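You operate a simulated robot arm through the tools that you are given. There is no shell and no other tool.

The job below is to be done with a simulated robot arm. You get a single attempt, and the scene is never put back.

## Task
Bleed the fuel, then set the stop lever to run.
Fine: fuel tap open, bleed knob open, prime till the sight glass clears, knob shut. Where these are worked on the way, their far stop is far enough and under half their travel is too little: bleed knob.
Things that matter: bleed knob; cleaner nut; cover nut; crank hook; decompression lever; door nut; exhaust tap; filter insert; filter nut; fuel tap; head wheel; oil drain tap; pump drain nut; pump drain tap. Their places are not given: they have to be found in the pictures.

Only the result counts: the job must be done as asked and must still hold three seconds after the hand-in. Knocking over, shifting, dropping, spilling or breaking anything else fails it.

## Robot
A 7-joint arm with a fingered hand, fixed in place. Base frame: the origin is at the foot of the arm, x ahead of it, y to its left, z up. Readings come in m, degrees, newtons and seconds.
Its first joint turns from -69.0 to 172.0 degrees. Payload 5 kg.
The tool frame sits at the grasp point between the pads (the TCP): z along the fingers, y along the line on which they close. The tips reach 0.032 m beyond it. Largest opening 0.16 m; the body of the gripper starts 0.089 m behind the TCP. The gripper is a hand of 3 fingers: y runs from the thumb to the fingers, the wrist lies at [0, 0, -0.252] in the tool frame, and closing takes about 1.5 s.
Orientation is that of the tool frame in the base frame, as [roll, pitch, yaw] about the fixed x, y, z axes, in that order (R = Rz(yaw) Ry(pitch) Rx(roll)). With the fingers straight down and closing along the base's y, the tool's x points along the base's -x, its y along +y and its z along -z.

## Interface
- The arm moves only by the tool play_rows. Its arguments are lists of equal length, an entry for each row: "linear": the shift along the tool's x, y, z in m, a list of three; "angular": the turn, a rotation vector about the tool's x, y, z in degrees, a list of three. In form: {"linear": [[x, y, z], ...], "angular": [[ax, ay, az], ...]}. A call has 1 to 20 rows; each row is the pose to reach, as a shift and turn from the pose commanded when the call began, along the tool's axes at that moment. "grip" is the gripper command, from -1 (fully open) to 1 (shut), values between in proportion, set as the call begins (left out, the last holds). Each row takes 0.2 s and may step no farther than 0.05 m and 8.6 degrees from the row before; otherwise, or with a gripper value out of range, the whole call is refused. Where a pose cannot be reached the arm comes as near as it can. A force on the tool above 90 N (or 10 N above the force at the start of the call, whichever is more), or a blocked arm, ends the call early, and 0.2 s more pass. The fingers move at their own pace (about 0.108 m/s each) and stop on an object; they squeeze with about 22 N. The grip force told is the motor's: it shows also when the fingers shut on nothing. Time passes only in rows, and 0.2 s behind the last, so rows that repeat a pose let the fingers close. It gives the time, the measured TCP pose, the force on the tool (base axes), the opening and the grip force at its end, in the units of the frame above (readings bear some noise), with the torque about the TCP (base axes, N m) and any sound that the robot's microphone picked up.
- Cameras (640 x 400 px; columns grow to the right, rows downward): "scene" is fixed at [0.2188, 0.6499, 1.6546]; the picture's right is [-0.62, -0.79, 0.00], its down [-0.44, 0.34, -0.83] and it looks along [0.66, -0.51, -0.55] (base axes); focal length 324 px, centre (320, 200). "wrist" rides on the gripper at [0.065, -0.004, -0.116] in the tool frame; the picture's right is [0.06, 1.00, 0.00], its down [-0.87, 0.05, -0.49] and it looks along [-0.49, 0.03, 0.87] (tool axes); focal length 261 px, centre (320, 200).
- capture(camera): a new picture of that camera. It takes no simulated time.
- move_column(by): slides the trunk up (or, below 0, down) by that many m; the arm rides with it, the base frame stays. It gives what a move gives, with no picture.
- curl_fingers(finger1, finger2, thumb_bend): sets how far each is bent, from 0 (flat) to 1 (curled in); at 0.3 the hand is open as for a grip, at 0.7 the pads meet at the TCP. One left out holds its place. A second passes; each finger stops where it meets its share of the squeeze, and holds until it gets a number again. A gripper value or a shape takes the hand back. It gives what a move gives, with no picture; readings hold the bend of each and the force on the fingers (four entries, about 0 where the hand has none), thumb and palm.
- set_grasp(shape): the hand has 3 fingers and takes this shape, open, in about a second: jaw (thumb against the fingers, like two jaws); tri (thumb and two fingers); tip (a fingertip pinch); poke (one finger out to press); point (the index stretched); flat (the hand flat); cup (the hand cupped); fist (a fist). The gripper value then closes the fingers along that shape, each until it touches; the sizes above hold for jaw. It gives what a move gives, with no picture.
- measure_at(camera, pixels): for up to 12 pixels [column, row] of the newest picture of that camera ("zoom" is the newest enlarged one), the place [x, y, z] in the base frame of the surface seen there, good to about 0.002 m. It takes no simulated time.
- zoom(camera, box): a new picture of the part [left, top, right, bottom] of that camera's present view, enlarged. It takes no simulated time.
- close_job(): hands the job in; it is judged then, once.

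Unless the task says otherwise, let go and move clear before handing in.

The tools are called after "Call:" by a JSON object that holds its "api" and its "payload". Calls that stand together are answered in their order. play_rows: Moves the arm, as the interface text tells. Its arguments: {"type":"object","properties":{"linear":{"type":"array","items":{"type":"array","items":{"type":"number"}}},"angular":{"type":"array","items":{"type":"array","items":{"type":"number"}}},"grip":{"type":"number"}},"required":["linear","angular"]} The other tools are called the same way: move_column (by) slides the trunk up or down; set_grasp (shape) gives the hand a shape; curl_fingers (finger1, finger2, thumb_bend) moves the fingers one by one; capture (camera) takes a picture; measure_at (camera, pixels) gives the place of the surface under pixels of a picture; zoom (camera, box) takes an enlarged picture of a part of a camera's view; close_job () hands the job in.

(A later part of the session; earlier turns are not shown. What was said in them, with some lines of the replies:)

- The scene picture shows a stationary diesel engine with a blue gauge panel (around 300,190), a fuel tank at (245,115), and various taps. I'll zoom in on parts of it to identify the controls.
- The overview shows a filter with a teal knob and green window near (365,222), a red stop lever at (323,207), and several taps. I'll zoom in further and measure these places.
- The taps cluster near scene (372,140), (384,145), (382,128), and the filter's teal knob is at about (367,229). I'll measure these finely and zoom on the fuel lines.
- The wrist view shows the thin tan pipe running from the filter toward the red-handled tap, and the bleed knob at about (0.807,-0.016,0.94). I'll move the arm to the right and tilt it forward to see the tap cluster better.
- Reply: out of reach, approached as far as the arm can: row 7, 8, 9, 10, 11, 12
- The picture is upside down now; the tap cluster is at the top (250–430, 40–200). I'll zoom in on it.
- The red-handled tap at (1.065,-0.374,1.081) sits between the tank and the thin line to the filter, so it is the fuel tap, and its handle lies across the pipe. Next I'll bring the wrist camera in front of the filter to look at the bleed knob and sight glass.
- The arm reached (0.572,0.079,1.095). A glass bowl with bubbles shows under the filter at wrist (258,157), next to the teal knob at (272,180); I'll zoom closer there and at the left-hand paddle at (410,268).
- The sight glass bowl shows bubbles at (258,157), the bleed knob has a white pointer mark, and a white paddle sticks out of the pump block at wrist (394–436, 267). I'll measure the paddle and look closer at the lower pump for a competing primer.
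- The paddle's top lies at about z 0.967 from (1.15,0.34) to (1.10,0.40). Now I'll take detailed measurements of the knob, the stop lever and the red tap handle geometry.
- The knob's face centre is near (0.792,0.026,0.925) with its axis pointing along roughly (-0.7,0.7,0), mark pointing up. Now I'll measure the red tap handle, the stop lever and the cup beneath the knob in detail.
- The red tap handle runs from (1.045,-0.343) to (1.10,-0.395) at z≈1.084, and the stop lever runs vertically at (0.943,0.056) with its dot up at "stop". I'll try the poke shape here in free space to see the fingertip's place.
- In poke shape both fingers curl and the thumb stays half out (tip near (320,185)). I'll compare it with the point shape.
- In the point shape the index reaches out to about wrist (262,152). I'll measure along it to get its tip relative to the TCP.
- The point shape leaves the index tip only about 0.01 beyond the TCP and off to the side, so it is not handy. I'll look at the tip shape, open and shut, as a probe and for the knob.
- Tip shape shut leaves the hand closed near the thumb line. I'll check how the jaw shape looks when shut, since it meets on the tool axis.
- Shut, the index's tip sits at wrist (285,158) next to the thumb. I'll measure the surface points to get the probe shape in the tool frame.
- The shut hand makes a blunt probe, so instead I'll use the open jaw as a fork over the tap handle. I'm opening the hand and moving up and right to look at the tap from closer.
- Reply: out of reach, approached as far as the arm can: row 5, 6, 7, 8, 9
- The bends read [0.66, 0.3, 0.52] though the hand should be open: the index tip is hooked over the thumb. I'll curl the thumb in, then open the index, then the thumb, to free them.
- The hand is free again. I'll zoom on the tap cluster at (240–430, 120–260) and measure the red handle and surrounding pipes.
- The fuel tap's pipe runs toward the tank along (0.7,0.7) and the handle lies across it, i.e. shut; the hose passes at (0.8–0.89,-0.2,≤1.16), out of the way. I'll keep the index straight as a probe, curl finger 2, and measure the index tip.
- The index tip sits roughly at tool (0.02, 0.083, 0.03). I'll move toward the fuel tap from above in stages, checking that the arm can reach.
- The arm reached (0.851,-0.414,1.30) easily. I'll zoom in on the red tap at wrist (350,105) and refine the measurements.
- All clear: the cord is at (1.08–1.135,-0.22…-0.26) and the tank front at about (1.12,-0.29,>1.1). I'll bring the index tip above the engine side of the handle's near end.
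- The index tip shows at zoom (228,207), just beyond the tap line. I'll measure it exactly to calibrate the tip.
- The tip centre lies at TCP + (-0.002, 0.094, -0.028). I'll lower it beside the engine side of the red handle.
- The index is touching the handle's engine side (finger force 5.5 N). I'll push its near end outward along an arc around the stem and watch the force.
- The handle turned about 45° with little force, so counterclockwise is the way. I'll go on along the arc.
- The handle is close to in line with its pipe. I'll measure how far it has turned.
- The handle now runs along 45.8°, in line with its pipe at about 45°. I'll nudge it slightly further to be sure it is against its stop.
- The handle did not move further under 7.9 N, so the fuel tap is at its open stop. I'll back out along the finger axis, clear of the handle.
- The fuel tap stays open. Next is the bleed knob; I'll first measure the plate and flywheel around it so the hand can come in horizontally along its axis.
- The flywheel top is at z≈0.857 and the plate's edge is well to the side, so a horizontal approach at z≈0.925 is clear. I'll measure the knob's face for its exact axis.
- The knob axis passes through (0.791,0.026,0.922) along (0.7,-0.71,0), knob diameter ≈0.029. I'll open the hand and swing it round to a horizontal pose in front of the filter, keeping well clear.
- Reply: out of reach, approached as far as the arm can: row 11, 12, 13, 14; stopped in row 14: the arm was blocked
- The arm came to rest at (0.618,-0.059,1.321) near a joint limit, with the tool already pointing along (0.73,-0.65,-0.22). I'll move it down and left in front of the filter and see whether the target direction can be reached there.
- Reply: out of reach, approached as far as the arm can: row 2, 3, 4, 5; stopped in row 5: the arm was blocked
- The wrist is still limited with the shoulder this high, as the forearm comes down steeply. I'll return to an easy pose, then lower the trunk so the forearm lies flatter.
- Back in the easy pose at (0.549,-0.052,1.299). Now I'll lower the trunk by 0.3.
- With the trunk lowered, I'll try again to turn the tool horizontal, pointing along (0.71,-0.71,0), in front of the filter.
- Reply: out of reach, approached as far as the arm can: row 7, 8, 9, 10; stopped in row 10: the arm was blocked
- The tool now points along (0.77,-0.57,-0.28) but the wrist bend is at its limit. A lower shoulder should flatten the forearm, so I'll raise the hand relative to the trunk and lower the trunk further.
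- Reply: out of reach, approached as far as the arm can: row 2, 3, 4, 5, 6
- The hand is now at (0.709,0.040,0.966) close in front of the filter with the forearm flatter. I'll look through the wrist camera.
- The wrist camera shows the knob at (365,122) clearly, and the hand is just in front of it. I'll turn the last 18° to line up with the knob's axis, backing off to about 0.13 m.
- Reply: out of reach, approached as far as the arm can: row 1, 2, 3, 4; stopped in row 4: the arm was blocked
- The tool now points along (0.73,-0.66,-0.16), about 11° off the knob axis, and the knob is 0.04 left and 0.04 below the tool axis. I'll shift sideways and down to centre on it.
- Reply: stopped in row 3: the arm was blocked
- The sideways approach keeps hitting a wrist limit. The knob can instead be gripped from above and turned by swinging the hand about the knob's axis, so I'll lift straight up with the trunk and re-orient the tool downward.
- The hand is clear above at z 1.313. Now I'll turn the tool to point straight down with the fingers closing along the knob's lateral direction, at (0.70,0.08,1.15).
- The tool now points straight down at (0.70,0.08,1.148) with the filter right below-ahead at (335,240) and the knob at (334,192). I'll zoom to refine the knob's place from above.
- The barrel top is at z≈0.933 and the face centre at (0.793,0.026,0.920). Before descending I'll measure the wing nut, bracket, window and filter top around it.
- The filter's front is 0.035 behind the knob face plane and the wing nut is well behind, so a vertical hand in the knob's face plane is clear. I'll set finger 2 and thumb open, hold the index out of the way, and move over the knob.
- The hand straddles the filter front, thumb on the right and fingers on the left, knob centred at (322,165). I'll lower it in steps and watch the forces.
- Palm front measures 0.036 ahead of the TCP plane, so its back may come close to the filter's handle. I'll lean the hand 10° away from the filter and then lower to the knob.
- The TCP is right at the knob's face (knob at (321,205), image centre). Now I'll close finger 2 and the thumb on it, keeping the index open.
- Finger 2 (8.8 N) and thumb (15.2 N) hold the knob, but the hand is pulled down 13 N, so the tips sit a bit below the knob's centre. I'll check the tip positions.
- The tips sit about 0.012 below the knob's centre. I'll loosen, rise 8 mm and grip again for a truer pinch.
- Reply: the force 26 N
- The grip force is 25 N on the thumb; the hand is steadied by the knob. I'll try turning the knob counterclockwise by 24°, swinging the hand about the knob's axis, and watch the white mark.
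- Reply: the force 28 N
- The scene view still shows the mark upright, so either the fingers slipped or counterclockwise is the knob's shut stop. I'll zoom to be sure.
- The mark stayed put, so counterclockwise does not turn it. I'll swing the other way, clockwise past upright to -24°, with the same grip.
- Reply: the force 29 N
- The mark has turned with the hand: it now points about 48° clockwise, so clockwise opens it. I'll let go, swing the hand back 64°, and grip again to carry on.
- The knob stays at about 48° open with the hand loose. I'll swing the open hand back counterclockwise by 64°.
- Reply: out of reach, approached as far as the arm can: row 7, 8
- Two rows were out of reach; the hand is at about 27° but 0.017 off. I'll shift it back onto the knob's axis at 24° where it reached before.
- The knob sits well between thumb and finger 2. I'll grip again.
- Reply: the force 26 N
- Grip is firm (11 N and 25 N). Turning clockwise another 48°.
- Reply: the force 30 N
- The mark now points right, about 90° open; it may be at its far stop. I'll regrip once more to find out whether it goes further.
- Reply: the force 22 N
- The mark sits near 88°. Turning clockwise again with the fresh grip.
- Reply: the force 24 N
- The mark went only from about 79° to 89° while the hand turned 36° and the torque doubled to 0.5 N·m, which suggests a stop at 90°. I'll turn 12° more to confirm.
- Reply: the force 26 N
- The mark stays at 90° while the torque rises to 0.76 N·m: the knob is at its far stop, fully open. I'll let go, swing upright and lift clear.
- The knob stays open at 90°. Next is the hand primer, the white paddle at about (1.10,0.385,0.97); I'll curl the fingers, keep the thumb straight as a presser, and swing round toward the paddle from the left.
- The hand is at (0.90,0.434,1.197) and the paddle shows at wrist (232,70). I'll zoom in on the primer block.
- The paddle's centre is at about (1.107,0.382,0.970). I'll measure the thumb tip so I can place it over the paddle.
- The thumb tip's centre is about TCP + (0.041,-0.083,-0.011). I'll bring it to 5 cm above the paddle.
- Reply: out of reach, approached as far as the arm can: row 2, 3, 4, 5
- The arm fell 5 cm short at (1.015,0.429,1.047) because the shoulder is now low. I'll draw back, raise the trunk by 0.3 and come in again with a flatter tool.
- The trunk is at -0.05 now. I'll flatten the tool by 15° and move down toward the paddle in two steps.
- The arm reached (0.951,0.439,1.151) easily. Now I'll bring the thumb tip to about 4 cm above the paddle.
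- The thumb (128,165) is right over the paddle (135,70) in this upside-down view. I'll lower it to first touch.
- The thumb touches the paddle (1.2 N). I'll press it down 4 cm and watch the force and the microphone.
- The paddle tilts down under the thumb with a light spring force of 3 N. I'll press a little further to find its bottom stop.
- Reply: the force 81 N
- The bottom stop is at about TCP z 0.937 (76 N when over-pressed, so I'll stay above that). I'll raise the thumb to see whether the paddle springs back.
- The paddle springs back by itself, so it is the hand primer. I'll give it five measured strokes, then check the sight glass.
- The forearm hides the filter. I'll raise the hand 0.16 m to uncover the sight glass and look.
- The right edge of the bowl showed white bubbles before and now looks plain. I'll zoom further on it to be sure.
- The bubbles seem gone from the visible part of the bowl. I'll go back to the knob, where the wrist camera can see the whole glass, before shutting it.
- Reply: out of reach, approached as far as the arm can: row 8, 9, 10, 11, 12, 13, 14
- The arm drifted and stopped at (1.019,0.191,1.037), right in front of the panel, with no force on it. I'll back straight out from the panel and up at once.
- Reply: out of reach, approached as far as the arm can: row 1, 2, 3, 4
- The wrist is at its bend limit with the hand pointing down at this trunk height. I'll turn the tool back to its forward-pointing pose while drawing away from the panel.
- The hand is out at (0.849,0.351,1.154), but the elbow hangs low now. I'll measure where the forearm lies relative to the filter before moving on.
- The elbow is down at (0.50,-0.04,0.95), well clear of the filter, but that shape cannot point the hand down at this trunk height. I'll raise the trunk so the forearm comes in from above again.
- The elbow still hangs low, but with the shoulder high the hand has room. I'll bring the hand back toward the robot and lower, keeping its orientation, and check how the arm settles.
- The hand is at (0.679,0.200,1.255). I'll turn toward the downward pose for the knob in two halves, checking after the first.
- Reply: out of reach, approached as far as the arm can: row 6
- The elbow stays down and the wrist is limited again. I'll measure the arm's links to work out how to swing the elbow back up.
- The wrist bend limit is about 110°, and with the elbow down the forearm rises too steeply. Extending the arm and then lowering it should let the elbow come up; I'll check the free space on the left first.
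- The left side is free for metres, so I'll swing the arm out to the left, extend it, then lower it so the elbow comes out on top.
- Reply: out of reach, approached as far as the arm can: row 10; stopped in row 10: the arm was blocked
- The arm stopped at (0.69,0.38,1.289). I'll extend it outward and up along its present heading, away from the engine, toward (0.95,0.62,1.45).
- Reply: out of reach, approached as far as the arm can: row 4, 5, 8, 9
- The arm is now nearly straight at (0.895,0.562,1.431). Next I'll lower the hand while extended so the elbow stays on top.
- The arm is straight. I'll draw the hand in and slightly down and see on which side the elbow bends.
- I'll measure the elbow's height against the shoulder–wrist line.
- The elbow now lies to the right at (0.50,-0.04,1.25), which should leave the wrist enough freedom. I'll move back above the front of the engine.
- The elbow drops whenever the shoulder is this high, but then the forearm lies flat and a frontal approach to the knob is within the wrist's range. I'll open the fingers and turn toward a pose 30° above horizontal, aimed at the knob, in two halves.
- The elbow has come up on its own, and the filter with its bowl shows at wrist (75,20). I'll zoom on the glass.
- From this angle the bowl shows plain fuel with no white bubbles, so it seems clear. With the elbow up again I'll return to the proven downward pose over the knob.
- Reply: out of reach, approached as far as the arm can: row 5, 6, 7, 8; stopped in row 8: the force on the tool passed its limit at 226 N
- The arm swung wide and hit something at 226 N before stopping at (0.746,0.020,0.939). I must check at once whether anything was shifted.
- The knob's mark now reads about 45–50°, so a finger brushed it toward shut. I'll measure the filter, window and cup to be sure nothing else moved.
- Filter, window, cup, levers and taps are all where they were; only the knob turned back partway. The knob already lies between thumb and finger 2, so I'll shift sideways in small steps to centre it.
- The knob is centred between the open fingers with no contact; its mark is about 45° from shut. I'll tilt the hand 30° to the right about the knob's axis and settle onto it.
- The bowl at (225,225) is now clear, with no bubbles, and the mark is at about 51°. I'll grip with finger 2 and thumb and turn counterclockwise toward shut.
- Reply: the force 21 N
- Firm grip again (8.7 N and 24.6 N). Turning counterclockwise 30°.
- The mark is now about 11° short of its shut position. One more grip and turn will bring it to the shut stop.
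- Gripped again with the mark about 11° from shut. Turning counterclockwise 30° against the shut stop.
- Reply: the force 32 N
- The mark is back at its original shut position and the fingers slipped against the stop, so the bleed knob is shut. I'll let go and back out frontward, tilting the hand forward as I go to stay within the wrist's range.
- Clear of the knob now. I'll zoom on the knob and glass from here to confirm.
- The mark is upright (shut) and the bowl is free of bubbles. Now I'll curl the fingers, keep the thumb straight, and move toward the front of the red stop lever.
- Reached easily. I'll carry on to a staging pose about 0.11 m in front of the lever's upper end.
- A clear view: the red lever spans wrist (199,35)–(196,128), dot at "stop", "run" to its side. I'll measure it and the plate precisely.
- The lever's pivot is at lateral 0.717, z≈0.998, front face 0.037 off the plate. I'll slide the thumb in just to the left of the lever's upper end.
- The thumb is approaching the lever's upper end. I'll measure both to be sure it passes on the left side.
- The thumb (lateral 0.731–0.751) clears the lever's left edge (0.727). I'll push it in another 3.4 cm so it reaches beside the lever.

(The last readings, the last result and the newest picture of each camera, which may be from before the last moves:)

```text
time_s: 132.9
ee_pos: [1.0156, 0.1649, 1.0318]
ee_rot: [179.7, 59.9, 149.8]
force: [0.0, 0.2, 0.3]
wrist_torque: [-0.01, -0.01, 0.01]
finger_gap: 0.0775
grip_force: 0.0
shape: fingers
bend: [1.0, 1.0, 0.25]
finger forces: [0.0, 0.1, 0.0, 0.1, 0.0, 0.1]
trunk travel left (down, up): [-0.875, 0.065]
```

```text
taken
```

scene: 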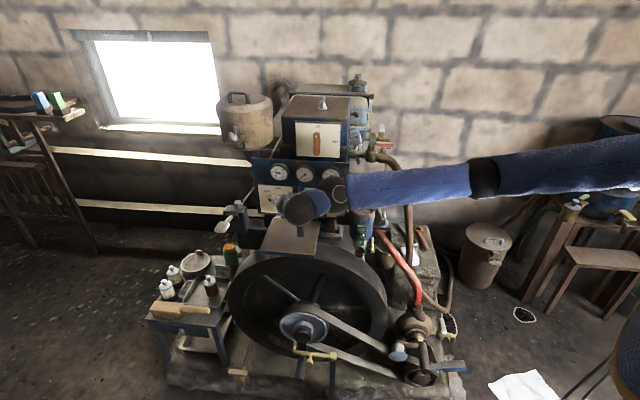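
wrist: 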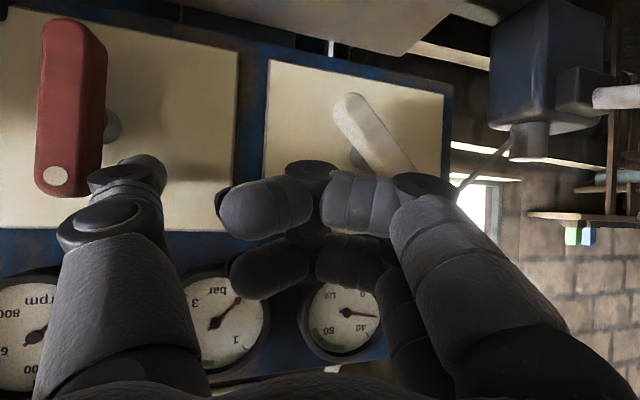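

The thumb is beside the lever with no contact. I'll sweep it right along an arc about the pivot, first half.

Call:
{"api": "play_rows", "payload": {"linear": [[-0.0045, -0.01, -0.0057], [-0.0078, -0.0212, -0.0111], [-0.0077, -0.0313, -0.0141], [-0.0051, -0.0413, -0.0157]], "angular": [[0, 0, 0], [0, 0, 0], [0, 0, 0], [0, 0, 0]]}}

Call:
{"api": "capture", "payload": {"camera": "wrist"}}

```text
time_s: 133.9
ee_pos: [0.9867, 0.1346, 1.0448]
ee_rot: [179.8, 59.9, 149.7]
force: [0.4, 0.6, 1.1]
wrist_torque: [0.0, 0.0, 0.03]
finger_gap: 0.0771
grip_force: 0.2
shape: fingers
bend: [1.0, 1.0, 0.25]
finger forces: [0.0, 0.0, 0.0, 0.0, 0.2, 0.0]
trunk travel left (down, up): [-0.875, 0.065]
```

```text
taken
```

wrist: 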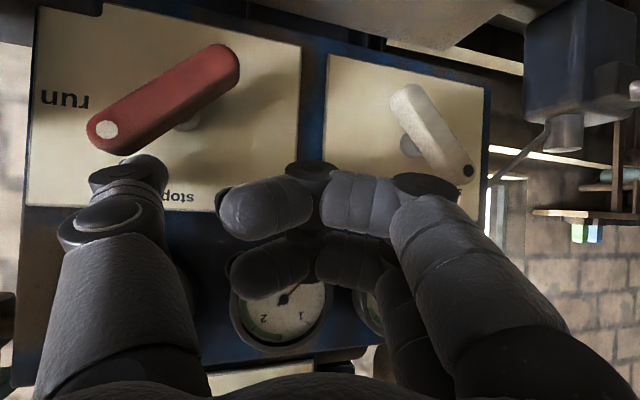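

The lever turns with it, now about 60° toward "run". Second half of the arc.

Call:
{"api": "play_rows", "payload": {"linear": [[0.0047, -0.0093, -0.0002], [0.0112, -0.0173, 0.0011], [0.0188, -0.0234, 0.0036]], "angular": [[0, 0, 0], [0, 0, 0], [0, 0, 0]]}}

Call:
{"api": "capture", "payload": {"camera": "wrist"}}

```text
time_s: 134.7
ee_pos: [0.9694, 0.1184, 1.0257]
ee_rot: [179.8, 59.9, 149.8]
force: [-0.4, 0.2, -0.3]
wrist_torque: [0.0, 0.0, 0.0]
finger_gap: 0.0772
grip_force: 0.1
shape: fingers
bend: [1.0, 1.0, 0.25]
finger forces: [0.0, 0.0, 0.0, 0.0, 0.1, 0.0]
trunk travel left (down, up): [-0.875, 0.065]
```

```text
taken
```

wrist: 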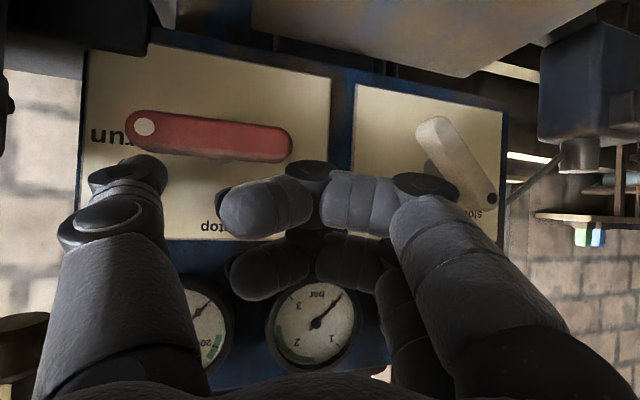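

The lever now lies level, its dot at "run". I'll press a few millimetres more to make sure it is at its stop.

Call:
{"api": "play_rows", "payload": {"linear": [[0.0035, 0, 0.002], [0.007, 0, 0.004], [0.0095, 0, 0.0055]], "angular": [[0, 0, 0], [0, 0, 0], [0, 0, 0]]}}

Call:
{"api": "capture", "payload": {"camera": "wrist"}}

Call:
{"api": "zoom", "payload": {"camera": "wrist", "box": [70, 30, 340, 220]}}

```text
time_s: 135.5
ee_pos: [0.9677, 0.1169, 1.0201]
ee_rot: [179.4, 60.2, 149.6]
force: [7.6, -1.0, 32.1]
wrist_torque: [-2.83, 0.96, 0.7]
finger_gap: 0.0778
grip_force: 12.7
shape: fingers
bend: [1.0, 1.0, 0.24]
finger forces: [0.0, 0.0, 0.0, 0.0, 26.5, 0.1]
trunk travel left (down, up): [-0.875, 0.065]
```

```text
taken
```

wrist: 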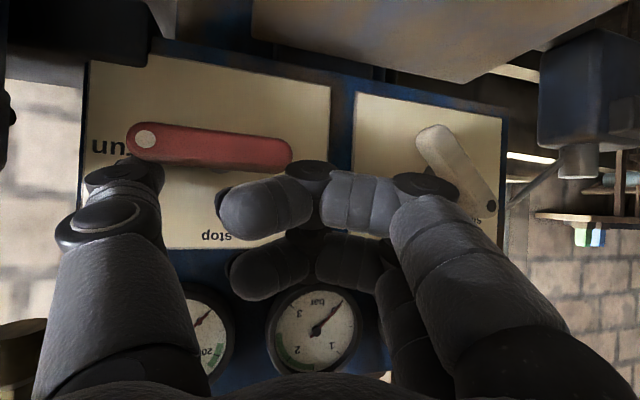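

```text
2.11 times, centred on (205, 125) of wrist
```

zoom: 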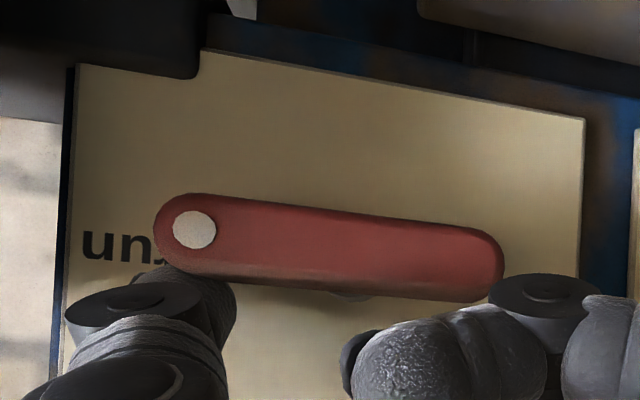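

The lever is hard against its run stop (26 N on the thumb, no more movement). I'll lift off it and back straight out.

Call:
{"api": "play_rows", "payload": {"linear": [[-0.0087, 0, -0.005], [-0.0173, 0, -0.01], [-0.0173, 0, -0.05], [-0.0173, 0, -0.09], [-0.0173, 0, -0.13]], "angular": [[0, 0, 0], [0, 0, 0], [0, 0, 0], [0, 0, 0], [0, 0, 0]]}}

Call:
{"api": "capture", "payload": {"camera": "wrist"}}

Call:
{"api": "capture", "payload": {"camera": "scene"}}

```text
time_s: 136.7
ee_pos: [0.877, 0.1714, 1.0963]
ee_rot: [179.9, 60.0, 149.8]
force: [0.2, -0.1, 0.7]
wrist_torque: [-0.02, -0.02, -0.03]
finger_gap: 0.0771
grip_force: 0.1
shape: fingers
bend: [1.0, 1.0, 0.25]
finger forces: [0.1, 0.1, 0.0, 0.1, 0.0, 0.0]
trunk travel left (down, up): [-0.875, 0.065]
```

```text
taken
```

wrist: 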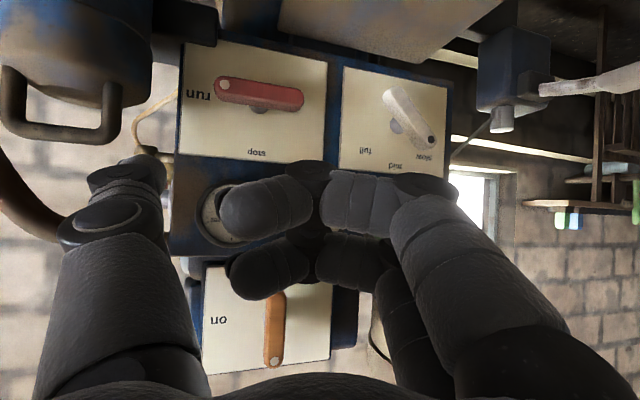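

```text
taken
```

scene: 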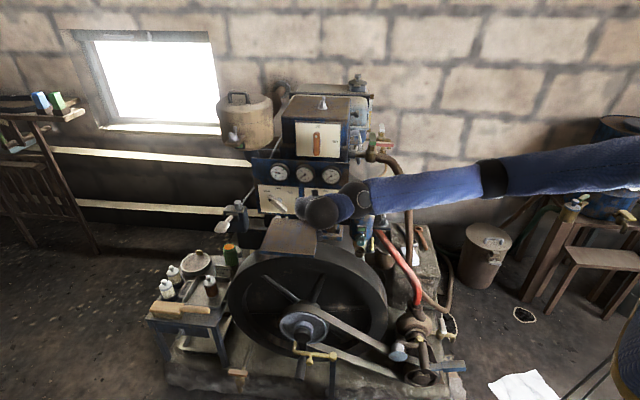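

The lever stays at "run". I'll back away further and check every state once more.

Call:
{"api": "play_rows", "payload": {"linear": [[0, 0, -0.04], [0, 0, -0.08], [0, 0, -0.12]], "angular": [[0, 0, 0], [0, 0, 0], [0, 0, 0]]}}

Call:
{"api": "capture", "payload": {"camera": "scene"}}

Call:
{"api": "zoom", "payload": {"camera": "scene", "box": [200, 80, 440, 260]}}

Call:
{"api": "zoom", "payload": {"camera": "scene", "box": [340, 210, 400, 260]}}

Call:
{"api": "capture", "payload": {"camera": "wrist"}}

```text
time_s: 137.5
ee_pos: [0.8268, 0.1994, 1.1295]
ee_rot: [179.7, 59.9, 149.7]
force: [1.3, 0.0, 0.7]
wrist_torque: [0.01, 0.0, 0.03]
finger_gap: 0.0774
grip_force: 0.2
shape: fingers
bend: [1.0, 1.0, 0.25]
finger forces: [0.0, 0.1, 0.1, 0.0, 0.0, 0.0]
out of reach, approached as far as the arm can: row 2, 3
trunk travel left (down, up): [-0.875, 0.065]
```

```text
taken
```

scene: 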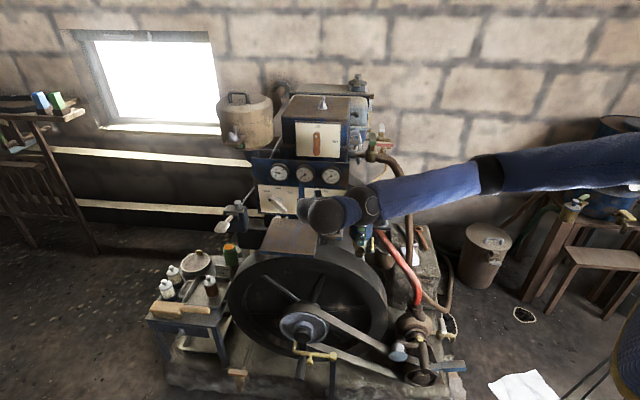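

```text
2.22 times, centred on (320, 170) of scene
```

zoom: 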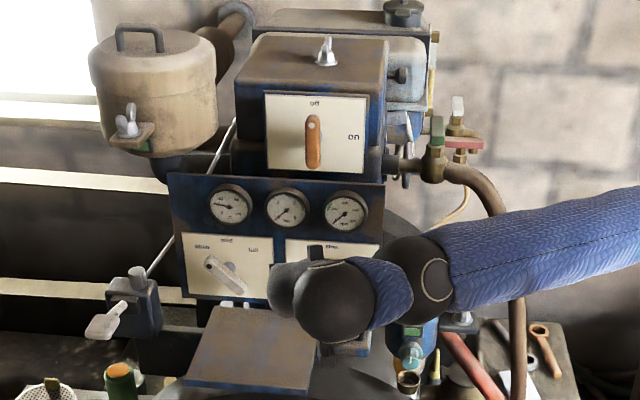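

```text
8.00 times, centred on (370, 235) of scene
```

zoom: 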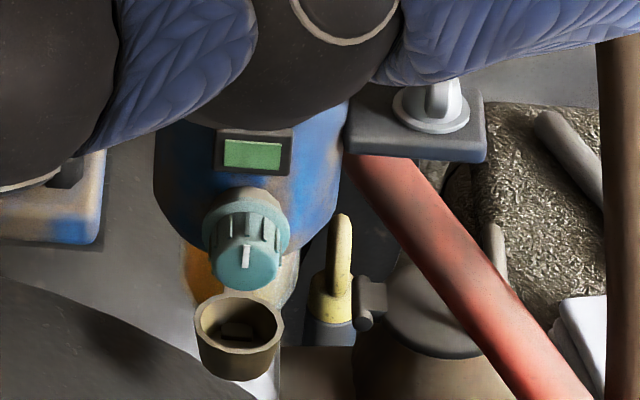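

```text
taken
```

wrist: 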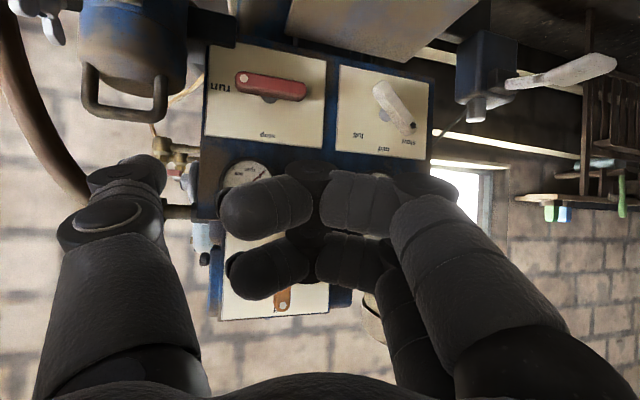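

Red lever at run, bleed knob shut with mark upright, fuel tap handle still in line, glass clear. I'll check the wing nut and taps on the right side closely, since the arm bumped something earlier.

Call:
{"api": "zoom", "payload": {"camera": "scene", "box": [350, 110, 420, 160]}}

Call:
{"api": "zoom", "payload": {"camera": "scene", "box": [375, 200, 445, 260]}}

Call:
{"api": "zoom", "payload": {"camera": "wrist", "box": [0, 0, 200, 130]}}

Call:
{"api": "zoom", "payload": {"camera": "scene", "box": [340, 280, 500, 390]}}

Call:
{"api": "zoom", "payload": {"camera": "scene", "box": [130, 210, 290, 330]}}

```text
8.00 times, centred on (385, 135) of scene
```

zoom: 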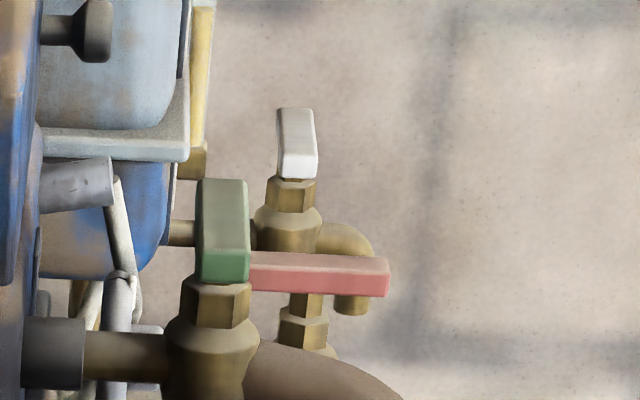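

```text
6.67 times, centred on (410, 230) of scene
```

zoom: 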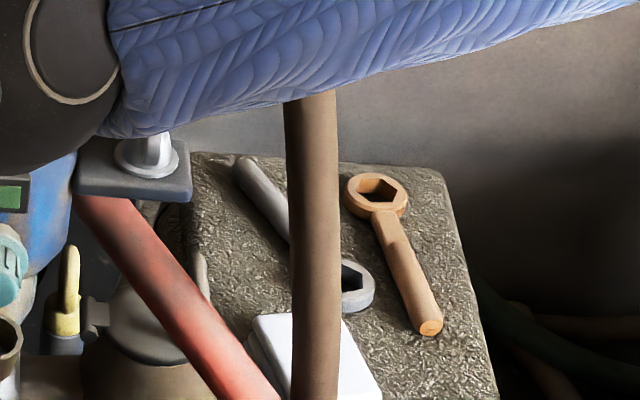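

```text
3.08 times, centred on (100, 65) of wrist
```

zoom: 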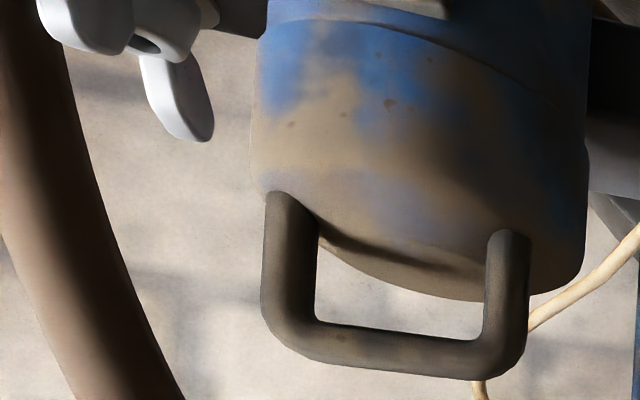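

```text
3.64 times, centred on (420, 335) of scene
```

zoom: 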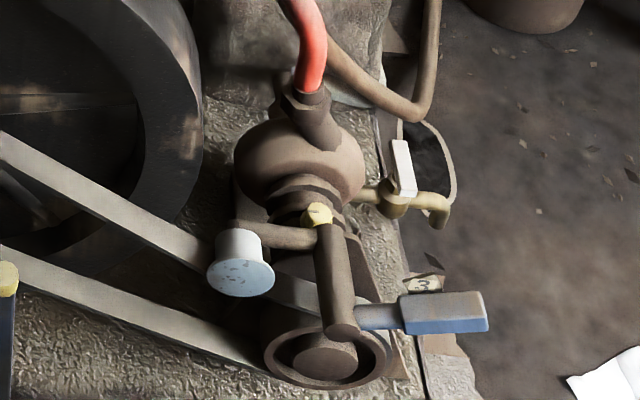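

```text
3.33 times, centred on (210, 270) of scene
```

zoom: 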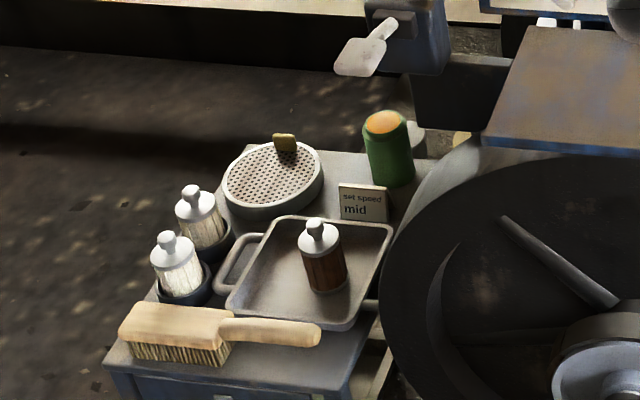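

Taps, tools, table and lower pump all look as at the start. I'll measure the wing nut's two wings to be sure it was not turned.

Call:
{"api": "zoom", "payload": {"camera": "wrist", "box": [0, 0, 90, 56]}}

Call:
{"api": "measure_at", "payload": {"camera": "zoom", "pixels": [[130, 60], [180, 40], [250, 80], [330, 150], [370, 220], [390, 270], [300, 60], [210, 90], [100, 30], [420, 40]]}}

```text
7.11 times, centred on (45, 28) of wrist
```

zoom: 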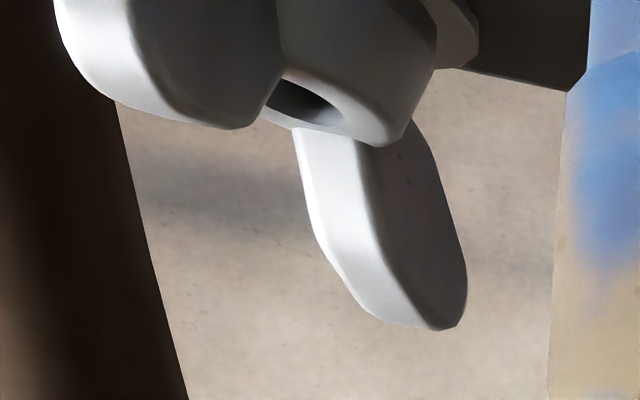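

```text
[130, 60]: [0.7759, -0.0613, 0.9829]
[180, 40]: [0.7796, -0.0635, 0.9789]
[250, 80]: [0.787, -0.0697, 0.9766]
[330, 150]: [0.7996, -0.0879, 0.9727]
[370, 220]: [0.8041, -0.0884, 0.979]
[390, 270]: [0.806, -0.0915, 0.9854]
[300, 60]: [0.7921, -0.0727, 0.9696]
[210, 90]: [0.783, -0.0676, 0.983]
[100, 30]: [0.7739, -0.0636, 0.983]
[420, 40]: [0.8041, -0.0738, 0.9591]
```

The wing nut's wings still lie along the same direction as before, so nothing else was disturbed. Fuel tap open, bleed done, glass clear, knob shut, stop lever at run, hand clear — I'm handing in.

Call:
{"api": "close_job", "payload": {}}

```text
The job is handed in.
```

I bled the fuel and set the stop lever to run, then handed the job in.

- **Fuel tap:** The red-handled tap on the line from the tank to the filter is open. I turned it a quarter turn, into line with its pipe and against its stop.
- **Bleed knob:** I opened it to its far stop, about 90°. After priming it is shut again, with its mark back where it started.
- **Priming:** I worked the white hand primer for six full strokes. The bubbles in the sight glass were gone when I checked afterwards.
- **Stop lever:** It is at "run", pressed against its stop.

**Bump while moving back to the knob:** After priming, the arm swung off course and hit something hard enough to stop at 226 N. I don't know what it struck. The bleed knob was knocked back from about 90° to about 50°, and I then shut it fully. I checked the filter, cup, panel levers, taps, filter wing nut, table items and lower pump, and none of them had moved.
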